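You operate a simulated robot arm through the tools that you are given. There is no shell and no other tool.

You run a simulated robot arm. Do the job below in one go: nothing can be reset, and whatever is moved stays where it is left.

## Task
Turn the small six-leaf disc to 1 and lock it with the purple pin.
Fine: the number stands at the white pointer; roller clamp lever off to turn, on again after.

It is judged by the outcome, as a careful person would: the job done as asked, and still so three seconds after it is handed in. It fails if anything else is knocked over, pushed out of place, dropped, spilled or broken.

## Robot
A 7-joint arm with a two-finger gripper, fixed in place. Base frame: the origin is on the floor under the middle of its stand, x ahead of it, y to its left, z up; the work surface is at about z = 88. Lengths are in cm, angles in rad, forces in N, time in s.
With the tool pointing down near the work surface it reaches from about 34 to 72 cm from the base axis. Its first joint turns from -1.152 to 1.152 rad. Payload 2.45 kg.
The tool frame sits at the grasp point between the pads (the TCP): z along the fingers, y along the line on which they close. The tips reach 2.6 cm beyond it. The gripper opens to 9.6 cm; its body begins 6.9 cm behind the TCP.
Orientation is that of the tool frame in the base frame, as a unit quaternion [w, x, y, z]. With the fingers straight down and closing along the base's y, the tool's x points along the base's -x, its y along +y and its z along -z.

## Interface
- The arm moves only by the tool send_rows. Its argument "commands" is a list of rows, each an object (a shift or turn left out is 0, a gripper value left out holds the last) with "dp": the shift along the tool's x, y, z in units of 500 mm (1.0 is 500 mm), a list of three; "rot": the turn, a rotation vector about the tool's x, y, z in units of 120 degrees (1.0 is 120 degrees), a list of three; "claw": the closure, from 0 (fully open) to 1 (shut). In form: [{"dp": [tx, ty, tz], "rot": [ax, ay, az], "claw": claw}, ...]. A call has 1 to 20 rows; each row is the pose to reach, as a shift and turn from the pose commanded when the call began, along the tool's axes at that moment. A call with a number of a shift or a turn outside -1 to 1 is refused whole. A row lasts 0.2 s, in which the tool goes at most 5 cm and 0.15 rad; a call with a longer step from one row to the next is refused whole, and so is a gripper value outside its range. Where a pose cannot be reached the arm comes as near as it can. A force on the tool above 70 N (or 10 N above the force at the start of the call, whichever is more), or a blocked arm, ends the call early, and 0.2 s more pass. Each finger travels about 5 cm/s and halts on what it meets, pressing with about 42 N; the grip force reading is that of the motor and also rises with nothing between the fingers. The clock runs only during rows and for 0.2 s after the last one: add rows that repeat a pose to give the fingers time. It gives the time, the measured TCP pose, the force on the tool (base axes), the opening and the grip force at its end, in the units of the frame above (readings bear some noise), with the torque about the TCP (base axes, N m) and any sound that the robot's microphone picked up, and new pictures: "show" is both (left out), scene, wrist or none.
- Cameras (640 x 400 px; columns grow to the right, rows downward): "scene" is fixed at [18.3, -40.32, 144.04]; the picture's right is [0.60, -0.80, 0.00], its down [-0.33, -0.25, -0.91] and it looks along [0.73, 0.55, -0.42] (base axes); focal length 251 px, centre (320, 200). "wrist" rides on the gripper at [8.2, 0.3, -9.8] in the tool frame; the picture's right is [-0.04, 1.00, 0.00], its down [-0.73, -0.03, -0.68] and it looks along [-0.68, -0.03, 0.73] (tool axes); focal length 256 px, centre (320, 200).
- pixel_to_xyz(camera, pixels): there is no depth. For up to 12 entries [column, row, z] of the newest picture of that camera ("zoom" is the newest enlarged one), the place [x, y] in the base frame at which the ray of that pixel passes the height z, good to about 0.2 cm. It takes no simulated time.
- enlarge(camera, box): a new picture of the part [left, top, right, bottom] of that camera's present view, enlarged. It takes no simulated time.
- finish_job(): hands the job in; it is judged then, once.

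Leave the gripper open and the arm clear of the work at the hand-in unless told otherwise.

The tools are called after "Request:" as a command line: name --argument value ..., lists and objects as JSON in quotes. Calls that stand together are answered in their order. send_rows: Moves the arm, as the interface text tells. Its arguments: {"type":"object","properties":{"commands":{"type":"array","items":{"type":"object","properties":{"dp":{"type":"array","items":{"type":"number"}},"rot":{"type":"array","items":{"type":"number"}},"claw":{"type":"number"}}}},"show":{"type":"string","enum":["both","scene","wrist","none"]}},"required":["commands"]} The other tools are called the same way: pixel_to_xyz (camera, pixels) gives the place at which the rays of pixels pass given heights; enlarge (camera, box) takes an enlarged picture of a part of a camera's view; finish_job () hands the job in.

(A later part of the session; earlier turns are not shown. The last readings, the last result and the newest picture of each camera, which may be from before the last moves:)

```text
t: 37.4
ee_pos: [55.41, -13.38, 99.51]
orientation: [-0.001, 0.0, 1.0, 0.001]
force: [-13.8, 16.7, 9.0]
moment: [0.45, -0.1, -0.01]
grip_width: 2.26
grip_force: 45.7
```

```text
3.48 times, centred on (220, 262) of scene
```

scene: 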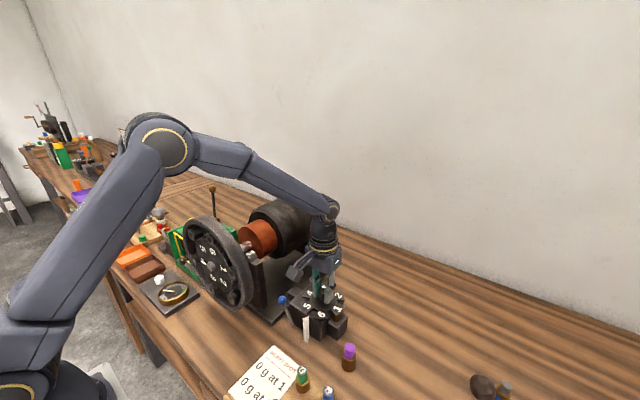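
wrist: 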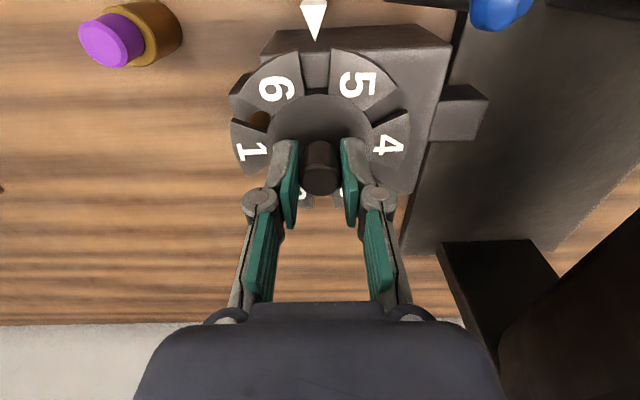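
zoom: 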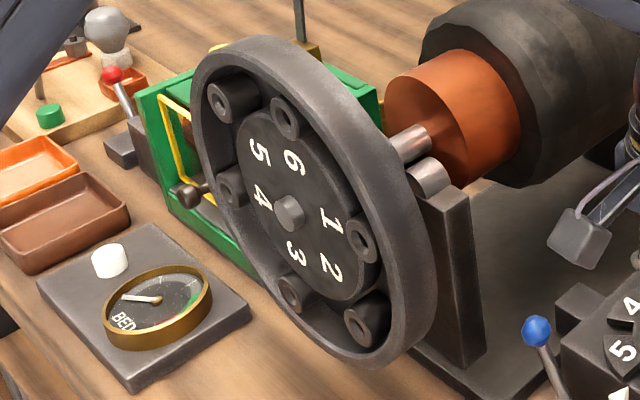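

The wheel has turned too — by about the same angle as the disc, with almost no torque (−0.01 N·m) — and nothing touched it, so the small disc appears to be the index head coupled to the wheel by design (the "roller clamp" holds it). I'll release the knob gently and see that everything stays put.

Request:
send_rows --commands '[{"claw": 0.7}, {"claw": 0.55}, {"claw": 0.5}, {"claw": 0.5}]' --show "both"

Request:
enlarge --camera "scene" --box '[170, 190, 340, 340]'

Request:
enlarge --camera "wrist" --box '[220, 0, 460, 250]'

```text
t: 38.4
ee_pos: [55.58, -13.71, 99.52]
orientation: [-0.001, 0.0, 1.0, -0.001]
force: [1.1, -0.7, -0.5]
moment: [-0.01, 0.01, 0.01]
grip_width: 4.79
grip_force: 0.1
```

scene: 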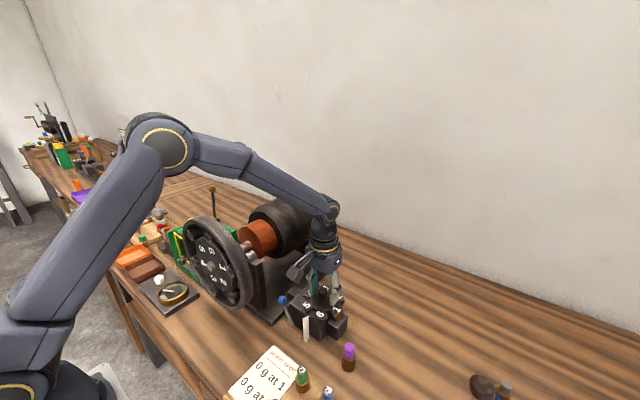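
wrist: 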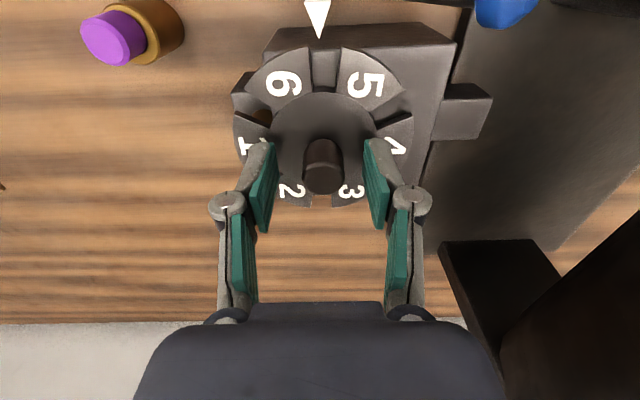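

```text
2.67 times, centred on (255, 265) of scene
```

zoom: 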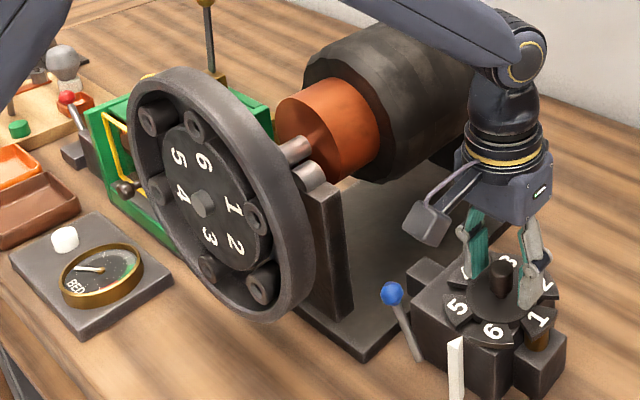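

```text
1.60 times, centred on (340, 125) of wrist
```

zoom: 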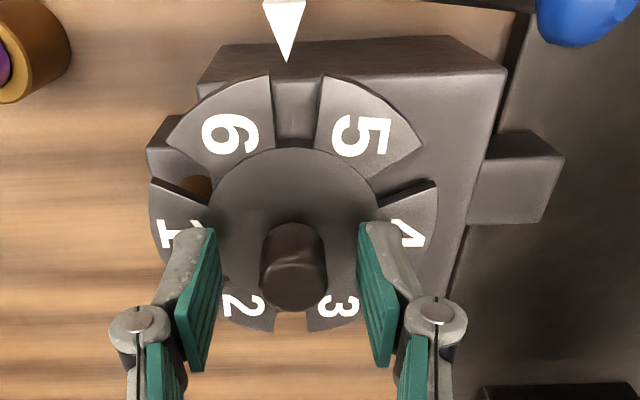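

On release the disc and wheel crept slightly further (a few degrees). I'll lift off the knob by 4 cm and check whether it keeps moving.

Request:
send_rows --commands '[{"dp": [0, 0, -0.04]}, {"dp": [0, 0, -0.09]}]' --show "both"

Request:
enlarge --camera "scene" --box '[170, 190, 340, 340]'

Request:
enlarge --camera "wrist" --box '[220, 0, 460, 250]'

```text
t: 39.0
ee_pos: [55.4, -13.6, 103.9]
orientation: [0.0, 0.0, 1.0, 0.0]
force: [-0.2, -0.6, 0.1]
moment: [-0.04, 0.01, 0.0]
grip_width: 4.81
grip_force: 0.1
```

scene: 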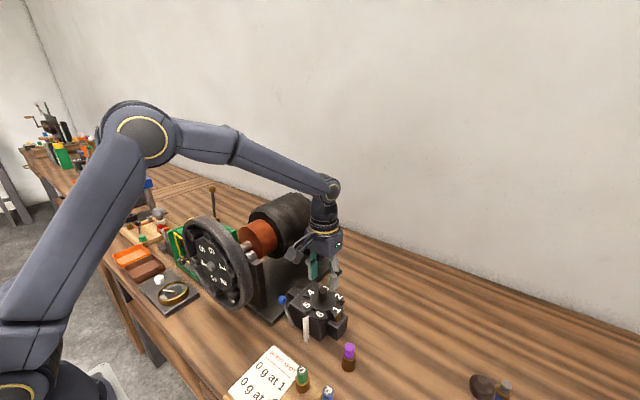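
wrist: 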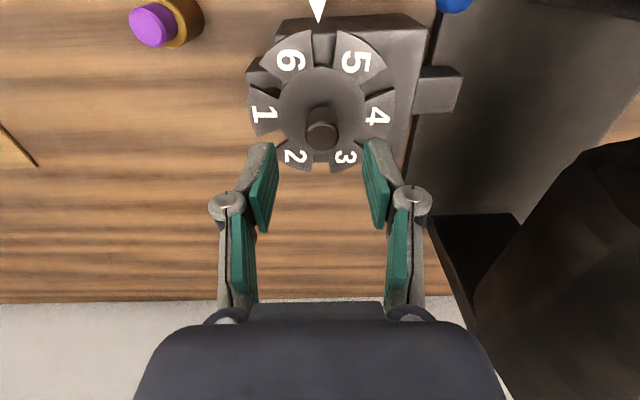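

```text
2.67 times, centred on (255, 265) of scene
```

zoom: 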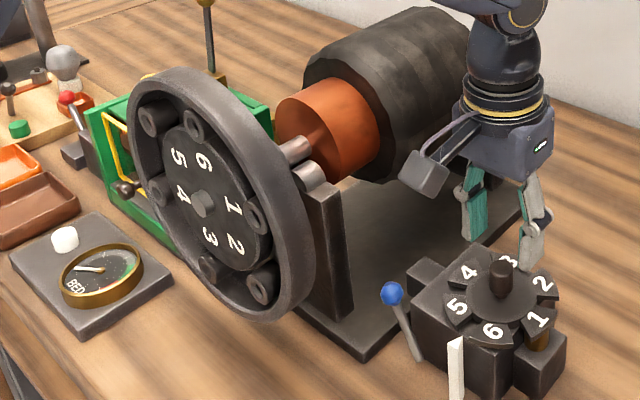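

```text
1.60 times, centred on (340, 125) of wrist
```

zoom: 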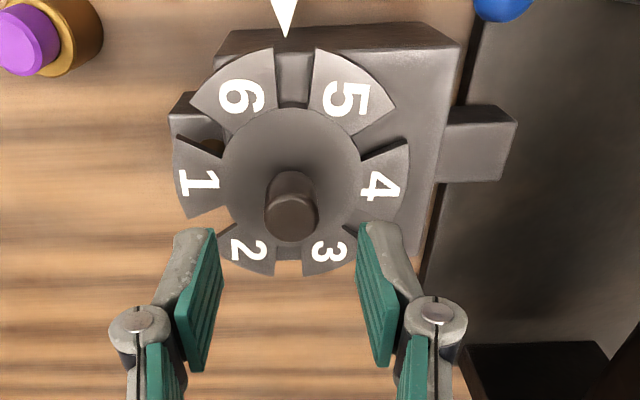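

It isn't drifting now; the disc sits about 92° round. I'll swing the open gripper back 90° above the knob for a second bite.

Request:
send_rows --commands '[{"rot": [0, 0, -0.065]}, {"rot": [0, 0, -0.13]}, {"rot": [0, 0, -0.195]}, {"rot": [0, 0, -0.26]}, {"rot": [0, 0, -0.325]}, {"rot": [0, 0, -0.39]}, {"rot": [0, 0, -0.455]}, {"rot": [0, 0, -0.52]}, {"rot": [0, 0, -0.585]}, {"rot": [0, 0, -0.65]}, {"rot": [0, 0, -0.7]}, {"dp": [-0.002, 0.002, 0], "rot": [0, 0, -0.75]}, {"dp": [-0.002, 0.002, 0], "rot": [0, 0, -0.75]}]' --show "both"

Request:
enlarge --camera "wrist" --box '[220, 0, 460, 250]'

Request:
enlarge --camera "scene" --box '[170, 190, 340, 340]'

```text
t: 41.8
ee_pos: [55.5, -13.47, 103.96]
orientation: [0.0, 0.708, -0.706, 0.0]
force: [0.3, 0.0, -0.4]
moment: [0.02, 0.03, 0.01]
grip_width: 4.8
grip_force: 0.0
```

scene: 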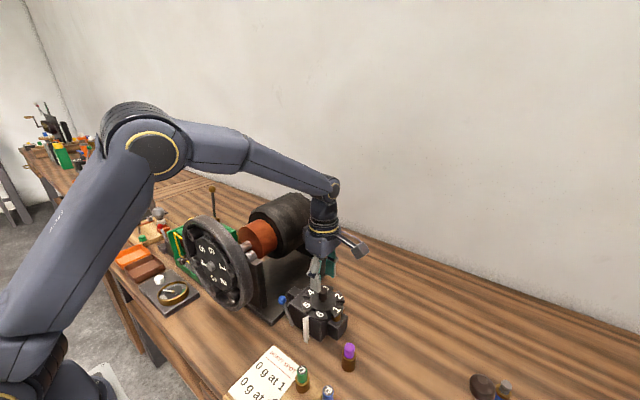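
wrist: 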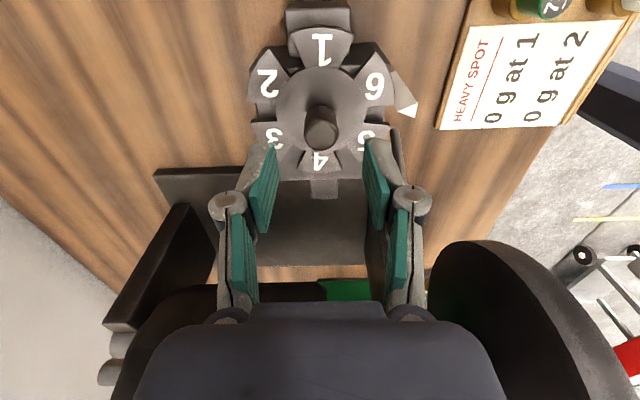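

```text
1.60 times, centred on (340, 125) of wrist
```

zoom: 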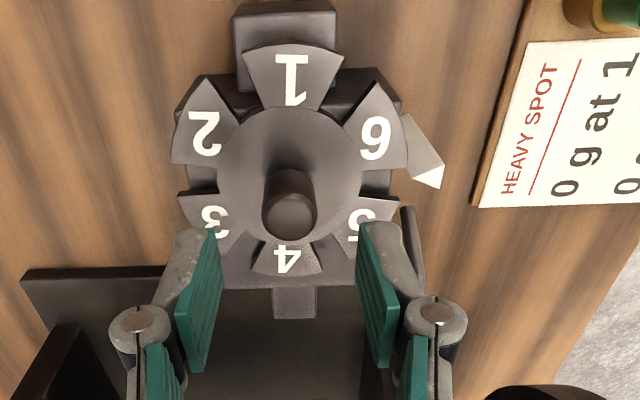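

```text
2.67 times, centred on (255, 265) of scene
```

zoom: 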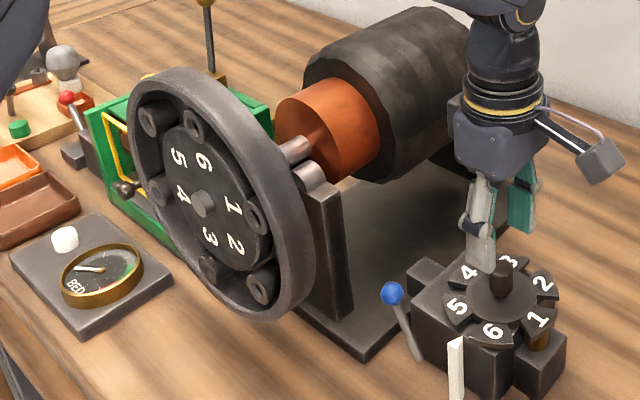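

The 1 now sits at the -y side, exactly as expected. Descending again around the knob and closing.

Request:
send_rows --commands '[{"dp": [0, 0, 0.05]}, {"dp": [0, 0, 0.091]}, {"dp": [0, 0, 0.091]}, {"dp": [0, 0, 0.091], "claw": 0.7}, {"dp": [0, 0, 0.091], "claw": 0.85}, {"dp": [0, 0, 0.091], "claw": 0.9}, {"dp": [0, 0, 0.091], "claw": 0.9}]' --show "wrist"

Request:
enlarge --camera "wrist" --box '[220, 0, 460, 250]'

```text
t: 43.4
ee_pos: [55.52, -13.46, 99.42]
orientation: [0.0, 0.707, -0.707, 0.0]
force: [1.7, -0.1, -2.4]
moment: [-0.03, -0.04, 0.02]
grip_width: 2.24
grip_force: 44.9
```

wrist: 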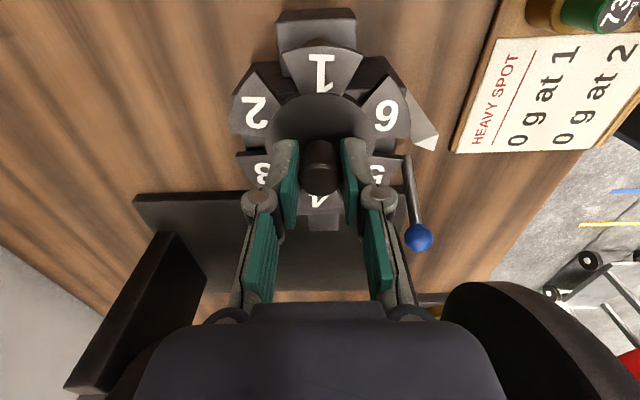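

```text
1.60 times, centred on (340, 125) of wrist
```

zoom: 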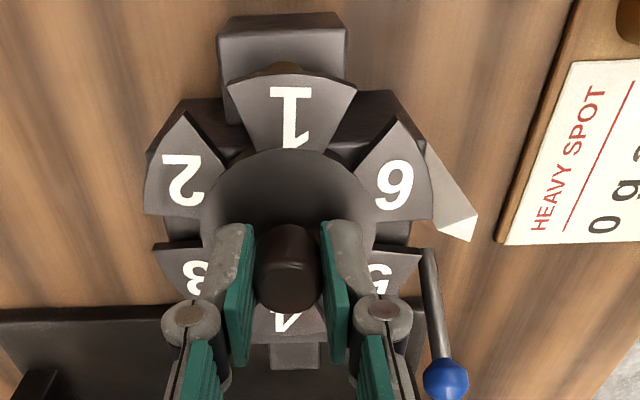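

Gripped again with low side load. Turning clockwise another ~84°, then I'll check alignment at the pointer.

Request:
send_rows --commands '[{"rot": [0, 0, 0.05]}, {"rot": [0, 0, 0.115]}, {"rot": [0, 0, 0.18]}, {"rot": [0, 0, 0.245]}, {"rot": [0, 0, 0.31]}, {"rot": [0, 0, 0.375]}, {"rot": [0, 0, 0.44]}, {"rot": [0, 0, 0.505]}, {"rot": [0, 0, 0.57]}, {"rot": [0, 0, 0.635]}, {"rot": [0, 0, 0.7]}, {"rot": [0, 0, 0.7]}]' --show "both"

Request:
enlarge --camera "wrist" --box '[220, 0, 460, 250]'

Request:
enlarge --camera "scene" --box '[170, 190, 340, 340]'

```text
t: 46.0
ee_pos: [55.49, -13.59, 99.39]
orientation: [-0.001, -0.051, 0.999, 0.001]
force: [-8.7, 4.3, -8.8]
moment: [0.15, 0.34, -0.01]
grip_width: 2.26
grip_force: 45.3
```

scene: 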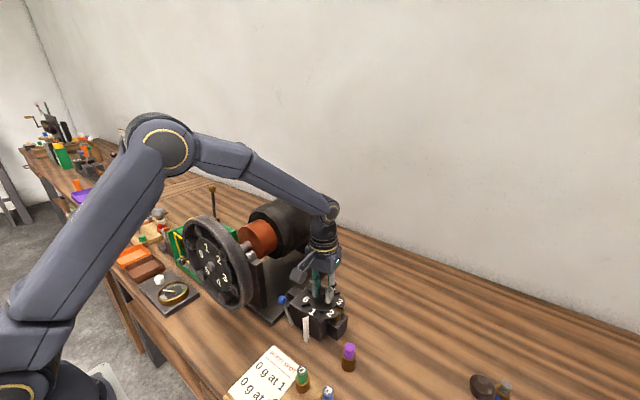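
wrist: 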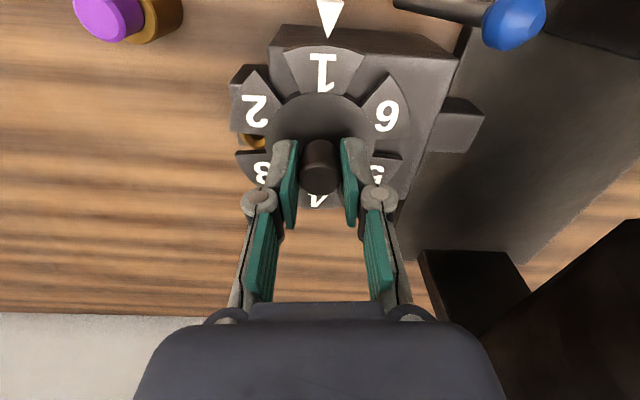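

```text
1.60 times, centred on (340, 125) of wrist
```

zoom: 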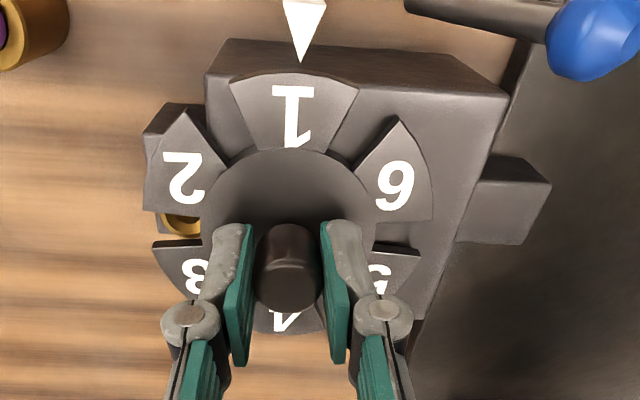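

```text
2.67 times, centred on (255, 265) of scene
```

zoom: 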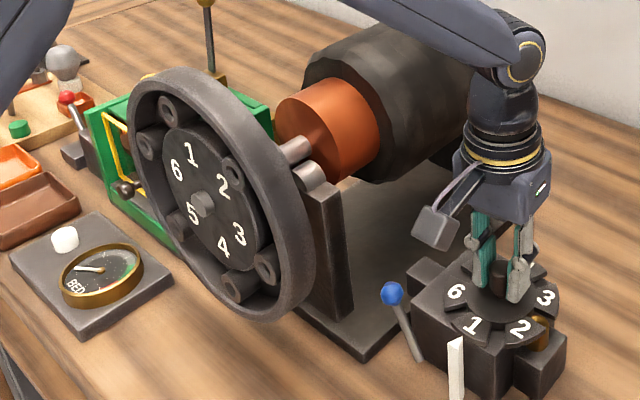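

The wheel indexes with the disc (its 1 is now on top), confirming the coupling. Leaf 1 is still ~2.5° short of the pointer tip (zoom tip (301,62) vs leaf middle (294,80)). I'll turn 2.6° more and relax the side load.

Request:
send_rows --commands '[{"dp": [0.0012, 0.0006, 0.0012], "rot": [0, 0, 0.012]}, {"dp": [0.0012, 0.0006, 0.0012], "rot": [0, 0, 0.022]}, {"dp": [0.0012, 0.0006, 0.0012], "rot": [0, 0, 0.022]}]' --show "both"

Request:
enlarge --camera "wrist" --box '[240, 0, 400, 120]'

Request:
enlarge --camera "scene" --box '[280, 280, 360, 350]'

```text
t: 46.8
ee_pos: [55.53, -13.44, 99.36]
orientation: [0.0, -0.03, 1.0, 0.0]
force: [-7.0, 5.2, 1.6]
moment: [-0.01, 0.92, -0.01]
grip_width: 2.28
grip_force: 45.1
```

scene: 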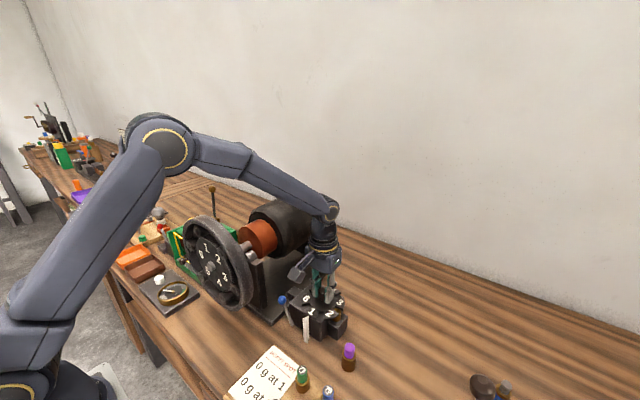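
wrist: 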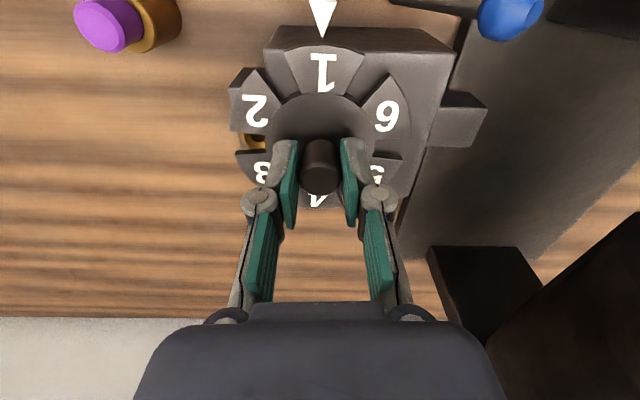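

```text
3.33 times, centred on (320, 60) of wrist
```

zoom: 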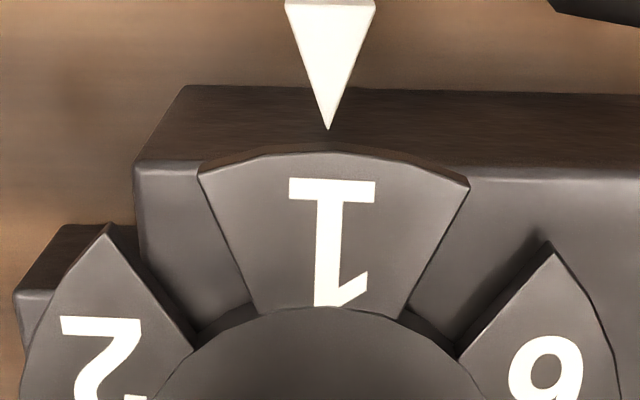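

```text
5.71 times, centred on (320, 315) of scene
```

zoom: 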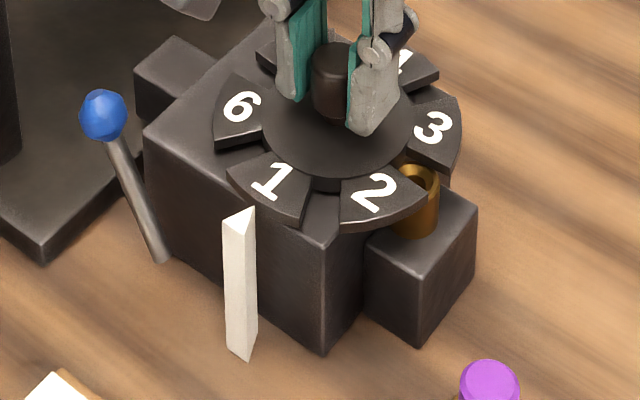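

Leaf 1 now looks centred at the pointer to within a degree or two. I'll measure leaf corners and pointer tip in base coordinates.

Request:
pixel_to_xyz --camera "wrist" --pixels '[[283.4, 52.5, 96], [365, 55.5, 96], [322.4, 39, 96], [300.5, 93.1, 96], [344, 94.6, 96], [283.4, 52.5, 96], [365, 55.5, 96], [322.4, 39, 96], [300.5, 93.1, 96], [344, 94.6, 96]]'

Request:
enlarge --camera "wrist" --box '[220, 60, 320, 180]'

Request:
enlarge --camera "scene" --box '[320, 285, 360, 335]'

```text
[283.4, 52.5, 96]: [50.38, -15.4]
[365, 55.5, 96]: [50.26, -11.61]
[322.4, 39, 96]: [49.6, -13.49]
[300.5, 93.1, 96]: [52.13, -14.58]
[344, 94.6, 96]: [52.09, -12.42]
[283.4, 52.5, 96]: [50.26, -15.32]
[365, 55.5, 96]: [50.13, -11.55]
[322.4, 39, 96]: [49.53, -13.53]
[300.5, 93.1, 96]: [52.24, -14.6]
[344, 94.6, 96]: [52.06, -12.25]
```

```text
3.33 times, centred on (270, 120) of wrist
```

zoom: 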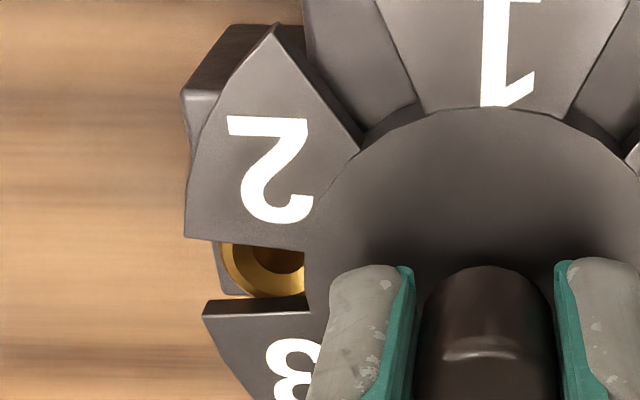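

```text
8.00 times, centred on (340, 310) of scene
```

zoom: 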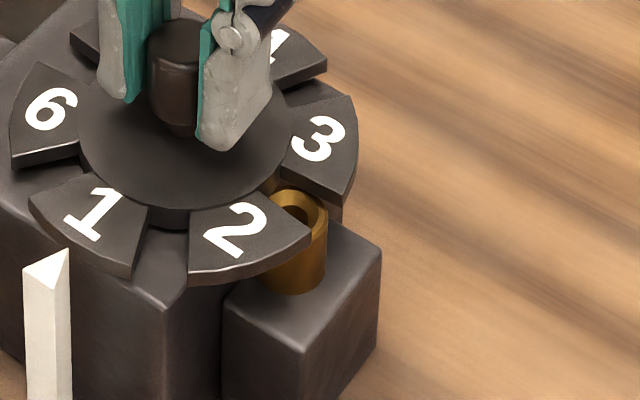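

Leaf 1's axis (y≈-13.47) coincides with the pointer tip (y≈-13.51). I'll relax the side load a touch more and open the fingers slowly, then re-check alignment.

Request:
send_rows --commands '[{"dp": [0.0012, 0.0008, 0]}, {"dp": [0.0012, 0.0008, 0]}, {"dp": [0.0012, 0.0008, 0], "claw": 0.76}, {"dp": [0.0012, 0.0008, 0], "claw": 0.72}, {"dp": [0.0012, 0.0008, 0], "claw": 0.62}, {"dp": [0.0012, 0.0008, 0], "claw": 0.5}, {"dp": [0.0012, 0.0008, 0], "claw": 0.5}]' --show "both"

Request:
enlarge --camera "wrist" --box '[240, 0, 400, 120]'

```text
t: 48.4
ee_pos: [55.36, -13.26, 99.36]
orientation: [0.0, -0.03, 1.0, 0.0]
force: [0.2, 0.2, 0.0]
moment: [0.01, -0.04, 0.0]
grip_width: 4.81
grip_force: 0.1
```

scene: 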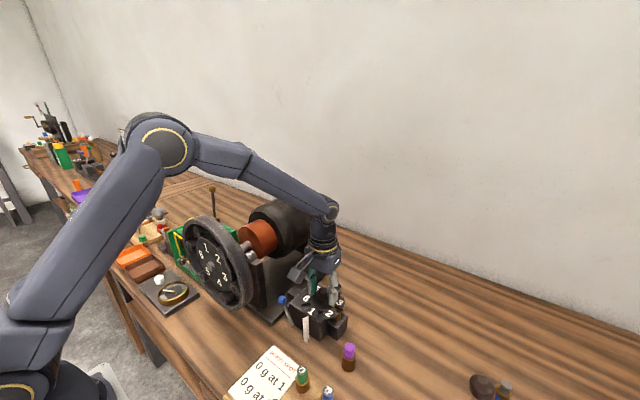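
wrist: 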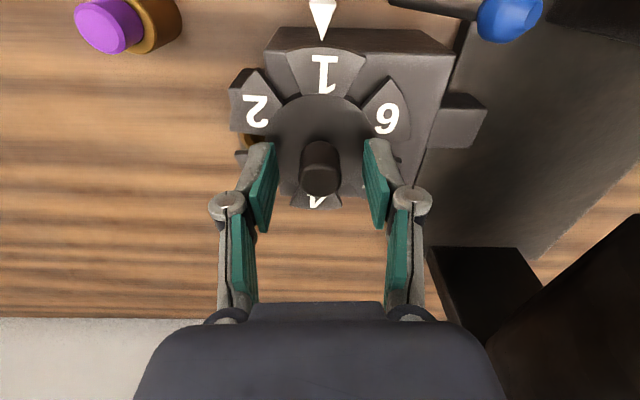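

```text
3.33 times, centred on (320, 60) of wrist
```

zoom: 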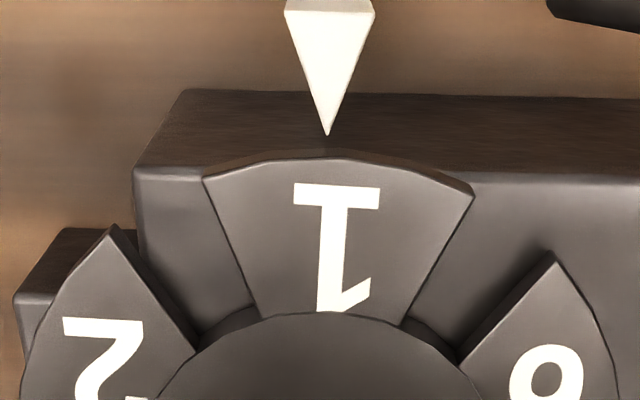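

A tiny creep maybe. Measuring corners and tip again.

Request:
pixel_to_xyz --camera "wrist" --pixels '[[284.6, 53.4, 96], [366.2, 57.6, 96], [322.1, 40.2, 96], [284.6, 53.4, 96], [366.2, 57.6, 96], [322.1, 40.2, 96], [284.6, 53.4, 96], [366.2, 57.6, 96], [322.1, 40.2, 96]]'

```text
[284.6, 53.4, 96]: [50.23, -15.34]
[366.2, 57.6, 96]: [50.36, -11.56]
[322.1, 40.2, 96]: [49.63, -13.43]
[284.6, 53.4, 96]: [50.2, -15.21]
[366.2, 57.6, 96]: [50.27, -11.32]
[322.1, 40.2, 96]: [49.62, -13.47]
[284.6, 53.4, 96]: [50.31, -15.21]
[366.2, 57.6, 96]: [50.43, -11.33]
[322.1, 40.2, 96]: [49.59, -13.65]
```

Leaf 1 is within about 1.5° of the pointer. I'll rise 6 cm and swing back to the -y viewpoint to check the 2/3 slot over the bushing.

Request:
send_rows --commands '[{"dp": [0, 0, -0.05]}, {"dp": [0, 0, -0.12]}, {"dp": [0, -0.004, -0.12], "rot": [0, 0, -0.065]}, {"dp": [0, -0.008, -0.12], "rot": [0, 0, -0.13]}, {"dp": [0, -0.012, -0.12], "rot": [0, 0, -0.195]}, {"dp": [0, -0.016, -0.12], "rot": [0, 0, -0.26]}, {"dp": [0, -0.02, -0.12], "rot": [0, 0, -0.325]}, {"dp": [0, -0.024, -0.12], "rot": [0, 0, -0.39]}, {"dp": [0, -0.028, -0.12], "rot": [0, 0, -0.455]}, {"dp": [0, -0.032, -0.12], "rot": [0, 0, -0.52]}, {"dp": [0, -0.036, -0.12], "rot": [0, 0, -0.585]}, {"dp": [0, -0.038, -0.12], "rot": [0, 0, -0.65]}, {"dp": [0, -0.04, -0.12], "rot": [0, 0, -0.7215]}, {"dp": [0, -0.04, -0.12], "rot": [0, 0, -0.7215]}]' --show "both"

Request:
enlarge --camera "wrist" --box '[250, 30, 400, 150]'

Request:
enlarge --camera "wrist" --box '[280, 30, 350, 90]'

```text
t: 51.4
ee_pos: [55.62, -15.34, 105.27]
orientation: [0.0, 0.708, -0.706, 0.0]
force: [0.3, -0.2, -0.3]
moment: [0.02, 0.0, 0.02]
grip_width: 4.78
grip_force: 0.1
```

scene: 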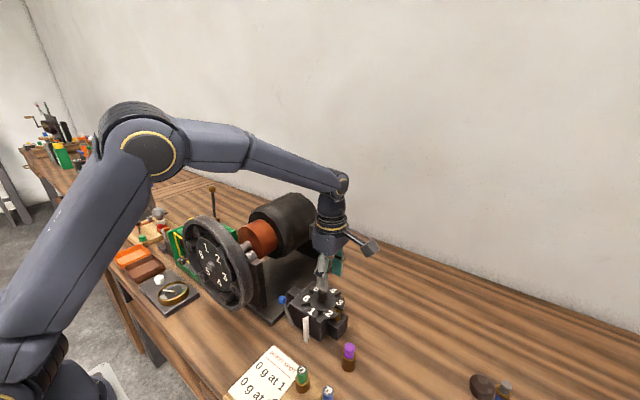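
wrist: 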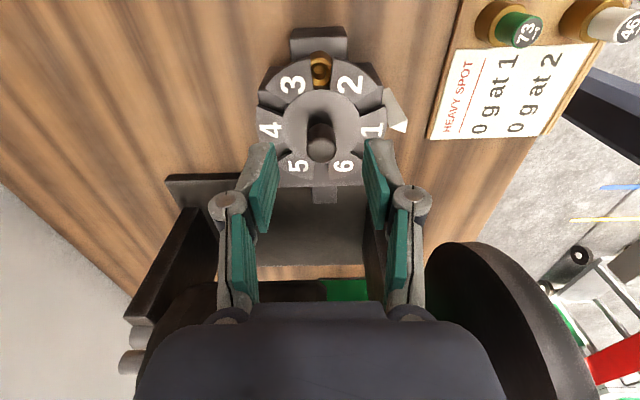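

```text
3.33 times, centred on (325, 90) of wrist
```

zoom: 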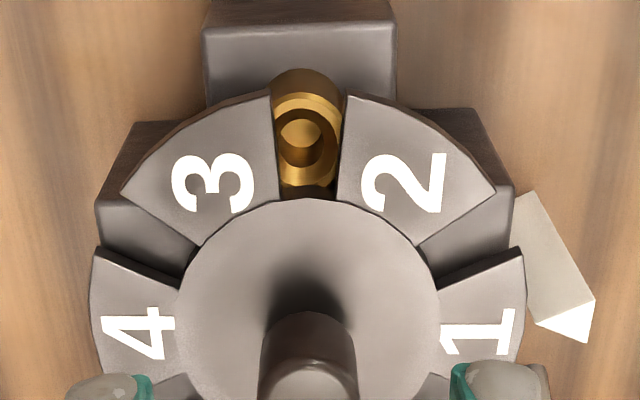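

```text
6.67 times, centred on (315, 60) of wrist
```

zoom: 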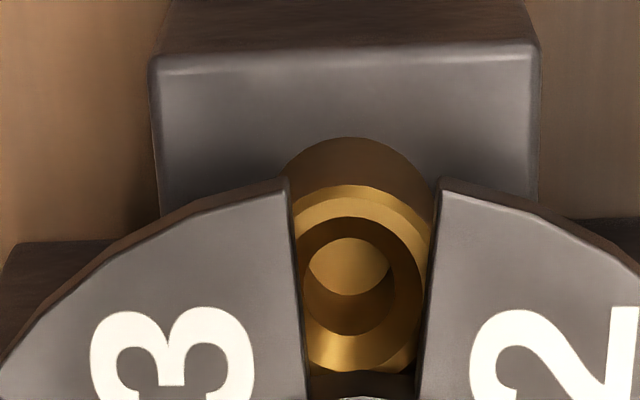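

The 2/3 slot is centred over the bushing hole, so the disc is at 1 to within about a degree. Now the lever back on: with fingers closed and tilted 30°, I'll hook the ball from its +y side and draw it back. First go to the stand-off above it.

Request:
send_rows --commands '[{"dp": [-0.024, 0.024, -0.02], "rot": [0, -0.042, 0], "claw": 0.7}, {"dp": [-0.048, 0.048, -0.02], "rot": [0, -0.084, 0], "claw": 0.9}, {"dp": [-0.072, 0.072, -0.02], "rot": [0, -0.126, 0], "claw": 1}, {"dp": [-0.097, 0.096, -0.015], "rot": [0, -0.168, 0], "claw": 1}, {"dp": [-0.121, 0.12, -0.01], "rot": [0, -0.21, 0], "claw": 1}, {"dp": [-0.1448, 0.1424, -0.0066], "rot": [0, -0.25, 0], "claw": 1}, {"dp": [-0.1448, 0.1424, -0.0066], "rot": [0, -0.25, 0], "claw": 1}]' --show "both"

Request:
enlarge --camera "scene" --box '[250, 240, 350, 350]'

Request:
enlarge --camera "wrist" --box '[240, 40, 400, 220]'

```text
t: 53.0
ee_pos: [48.28, -8.13, 105.66]
orientation: [0.184, -0.682, 0.683, 0.184]
force: [0.4, 0.3, -0.6]
moment: [0.0, -0.01, -0.03]
grip_width: 0.03
grip_force: 27.8
```

scene: 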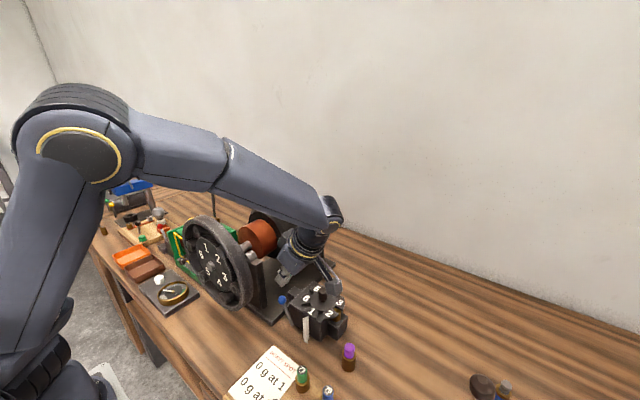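
wrist: 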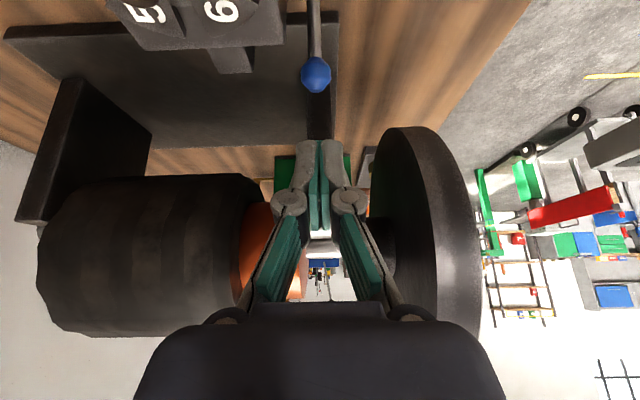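

```text
3.64 times, centred on (300, 295) of scene
```

zoom: 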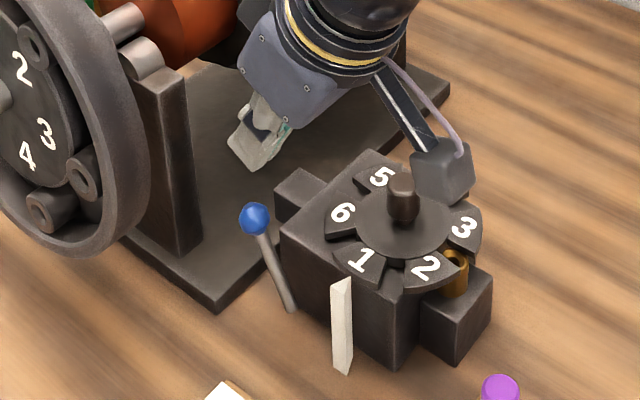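

```text
2.22 times, centred on (320, 130) of wrist
```

zoom: 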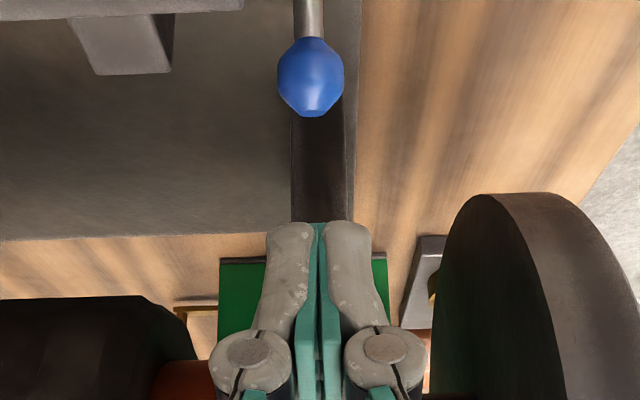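

The wheel's back face is about x≈45, fingers at x≈48.3 — clear. The ball lies about 8.1 cm ahead and 2.75 cm to the -y side of the tool axis; going straight forward 6 cm passes it with a gap.

Request:
send_rows --commands '[{"dp": [-0.004, -0.005, 0.04]}, {"dp": [-0.004, -0.005, 0.08]}, {"dp": [-0.004, -0.005, 0.1]}, {"dp": [-0.004, -0.005, 0.12]}, {"dp": [-0.004, -0.005, 0.12]}]' --show "both"

Request:
enlarge --camera "scene" --box '[250, 260, 340, 340]'

Request:
enlarge --camera "wrist" --box '[240, 40, 400, 220]'

```text
t: 54.2
ee_pos: [48.67, -4.91, 100.57]
orientation: [-0.183, 0.683, -0.683, -0.184]
force: [0.4, 0.1, 0.0]
moment: [-0.01, 0.05, -0.02]
grip_width: 0.0
grip_force: 28.5
```

scene: 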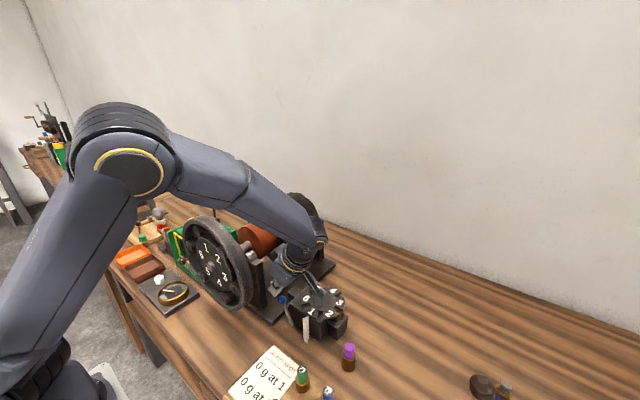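
wrist: 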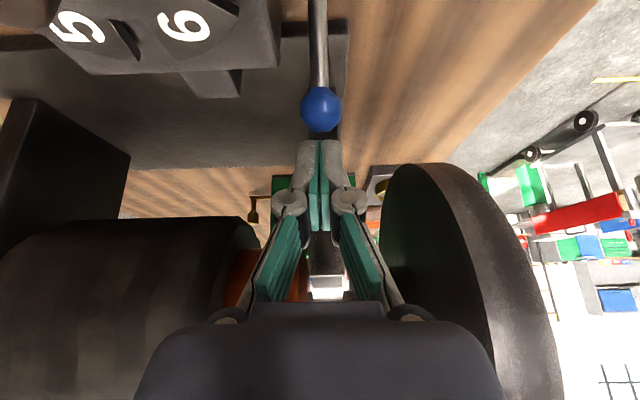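

```text
5.00 times, centred on (295, 300) of scene
```

zoom: 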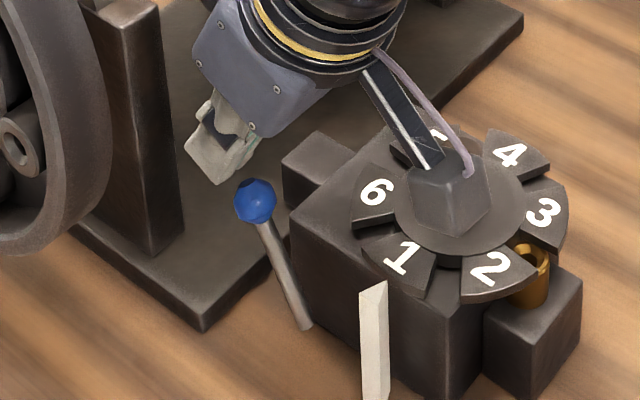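

```text
2.22 times, centred on (320, 130) of wrist
```

zoom: 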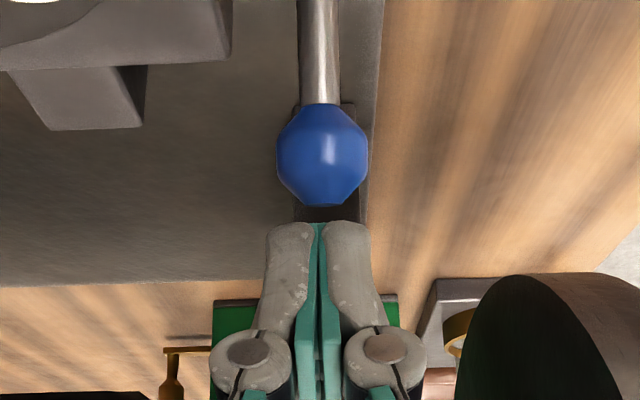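

The fingertips are now beyond the ball with a gap. I'll go 0.4 cm deeper, close the gap, and pull the ball back along its arc to about 9° past vertical on this side.

Request:
send_rows --commands '[{"dp": [0, 0.002, 0.008]}, {"dp": [0.009, 0.002, 0.008]}, {"dp": [0.017, 0.002, 0.008]}, {"dp": [0.0236, 0.002, -0.0005]}, {"dp": [0.0302, 0.002, -0.0091]}, {"dp": [0.038, 0.002, -0.0165]}, {"dp": [0.0459, 0.002, -0.024]}, {"dp": [0.0459, 0.002, -0.024]}]' --show "both"

Request:
enlarge --camera "scene" --box '[250, 260, 340, 340]'

Request:
enlarge --camera "wrist" --box '[240, 40, 400, 220]'

```text
t: 56.0
ee_pos: [48.62, -7.63, 100.34]
orientation: [0.184, -0.683, 0.683, 0.183]
force: [-0.2, 0.3, 0.6]
moment: [0.02, -0.03, 0.01]
grip_width: 0.6
grip_force: 28.4
```

scene: 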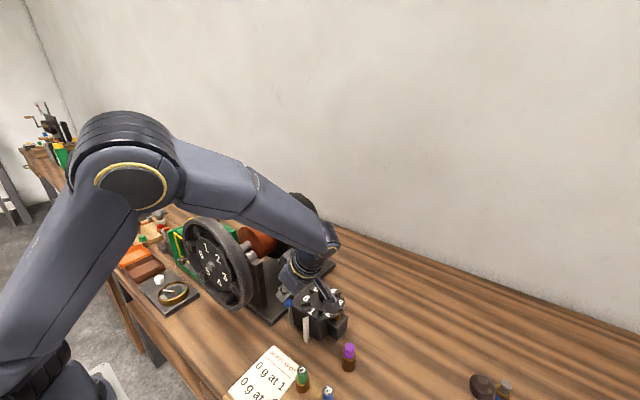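
wrist: 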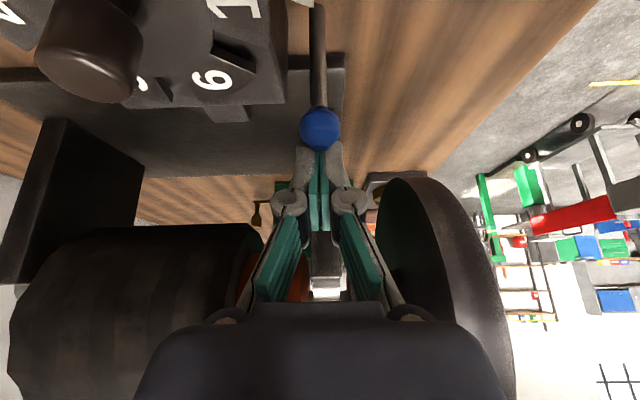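

```text
5.00 times, centred on (295, 300) of scene
```

zoom: 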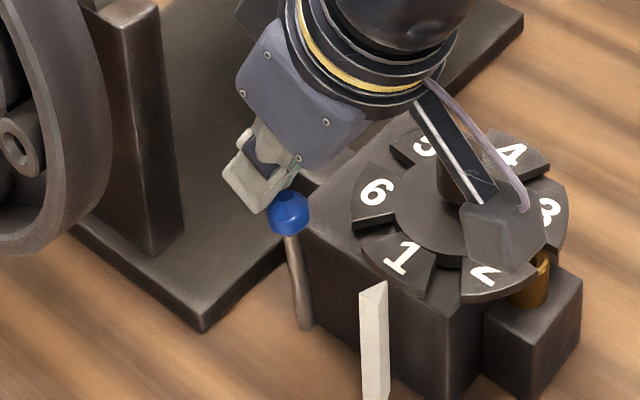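

```text
2.22 times, centred on (320, 130) of wrist
```

zoom: 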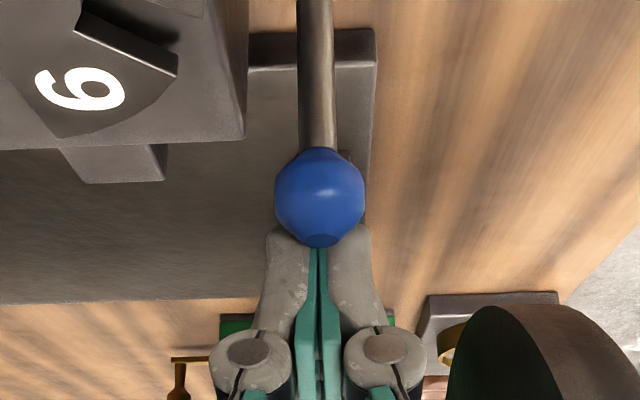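

The lever follows nicely with almost no force. Continuing the pull through vertical to about -18°.

Request:
send_rows --commands '[{"dp": [0.009, 0, -0.0065]}, {"dp": [0.0178, 0, -0.0123]}, {"dp": [0.0276, 0, -0.0172]}, {"dp": [0.0374, 0, -0.0216]}, {"dp": [0.0478, 0, -0.025]}, {"dp": [0.0581, 0, -0.0277]}, {"dp": [0.0581, 0, -0.0277]}]' --show "both"

Request:
enlarge --camera "scene" --box '[260, 270, 350, 350]'

Request:
enlarge --camera "wrist" --box '[240, 40, 400, 220]'

```text
t: 57.6
ee_pos: [48.51, -10.88, 100.31]
orientation: [-0.184, 0.683, -0.683, -0.183]
force: [-0.5, 0.3, 0.0]
moment: [0.0, 0.0, 0.0]
grip_width: 0.0
grip_force: 28.8
```

scene: 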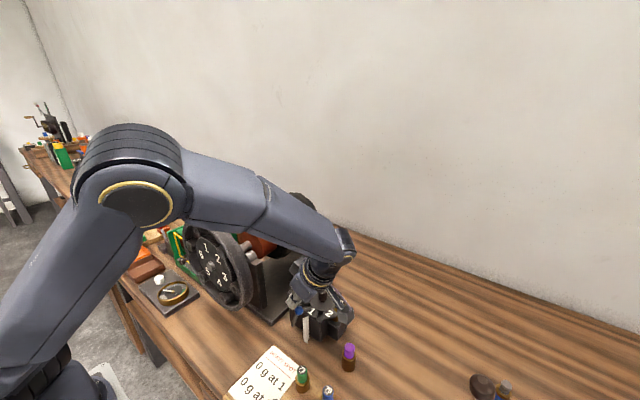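
wrist: 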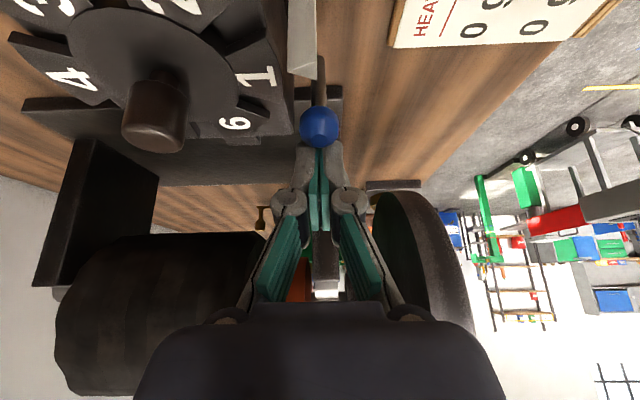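

```text
5.00 times, centred on (305, 310) of scene
```

zoom: 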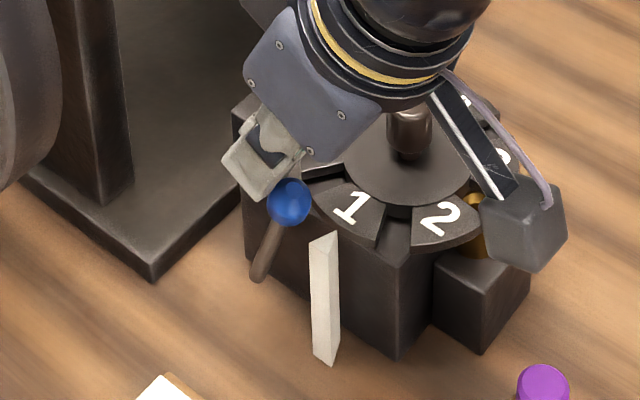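

```text
2.22 times, centred on (320, 130) of wrist
```

zoom: 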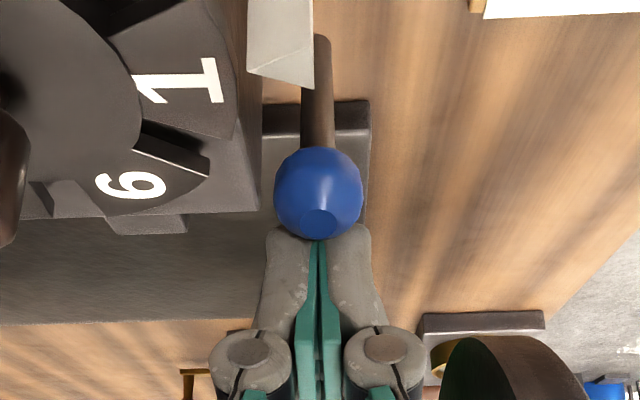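

Past vertical, now about -18° with no resistance. Continuing the last ~9° to the original "on" stop, watching for force.

Request:
send_rows --commands '[{"dp": [0.0075, 0, -0.0012]}, {"dp": [0.0145, 0, -0.0022]}, {"dp": [0.0214, 0, -0.0029]}, {"dp": [0.0214, 0, -0.0029]}]' --show "both"

Request:
enlarge --camera "scene" --box '[260, 270, 350, 350]'

Request:
enlarge --camera "wrist" --box '[240, 40, 400, 220]'

```text
t: 58.6
ee_pos: [48.6, -11.65, 99.8]
orientation: [-0.185, 0.683, -0.682, -0.185]
force: [-2.1, 14.5, 13.8]
moment: [0.31, 0.19, 0.04]
grip_width: 0.59
grip_force: 28.9
```

scene: 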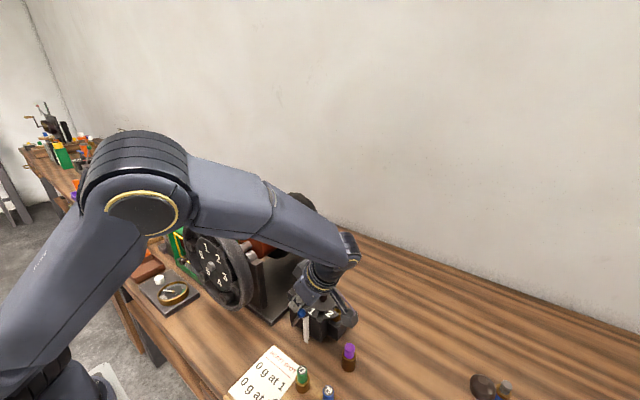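
wrist: 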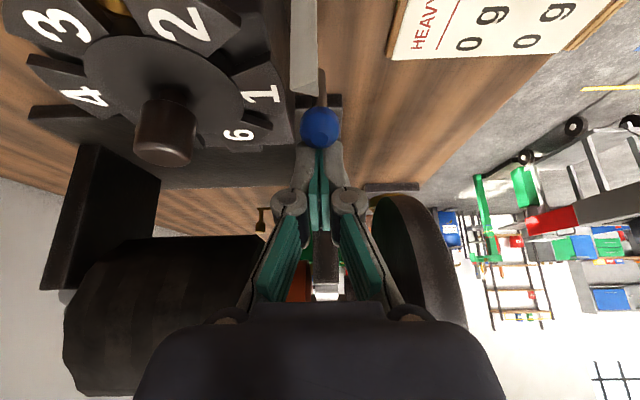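

```text
5.00 times, centred on (305, 310) of scene
```

zoom: 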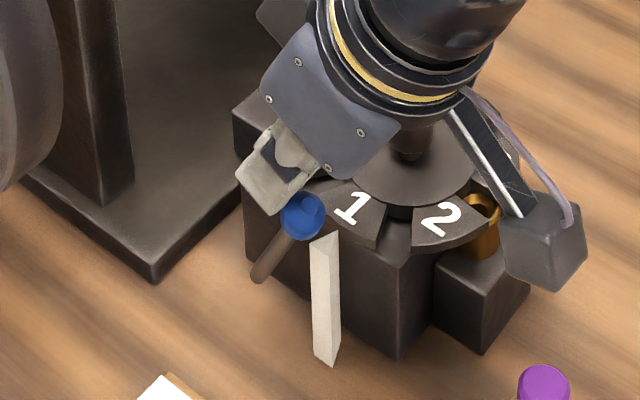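

```text
2.22 times, centred on (320, 130) of wrist
```

zoom: 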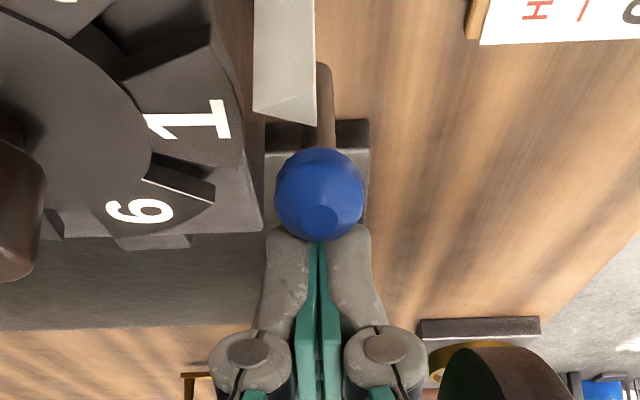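

The ball is back at its original scene position (≈(301.6,313) vs (300.7,312.4) at the start) with ~20 N resistance. A small extra nudge (0.15 cm) to confirm it's on the stop.

Request:
send_rows --commands '[{"dp": [0.003, 0, 0]}, {"dp": [0.003, 0, 0]}]' --show "scene"

Request:
enlarge --camera "scene" --box '[260, 270, 350, 350]'

```text
t: 59.2
ee_pos: [48.61, -11.67, 99.79]
orientation: [-0.184, 0.683, -0.682, -0.186]
force: [-4.1, 23.1, 20.6]
moment: [0.52, 0.22, 0.03]
grip_width: 0.6
grip_force: 28.1
```

scene: 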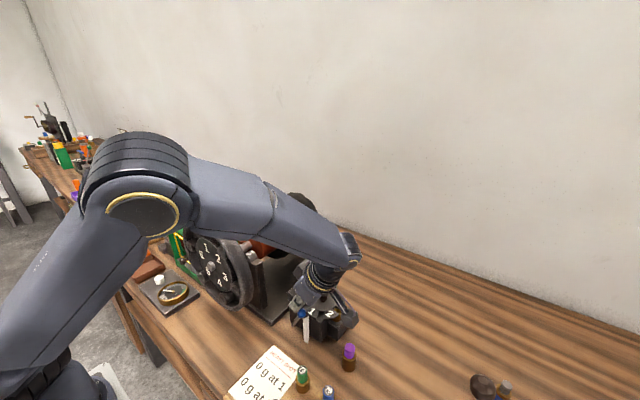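

```text
5.00 times, centred on (305, 310) of scene
```

zoom: 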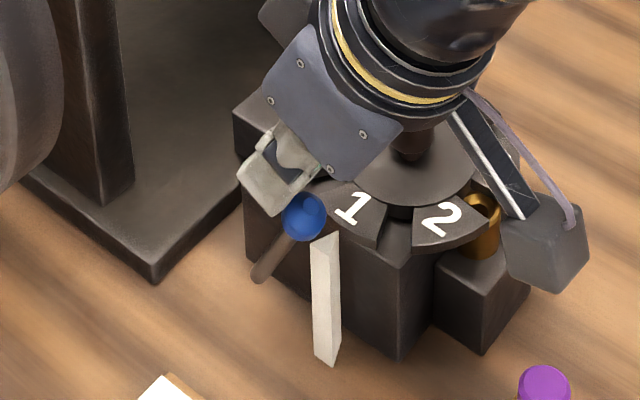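

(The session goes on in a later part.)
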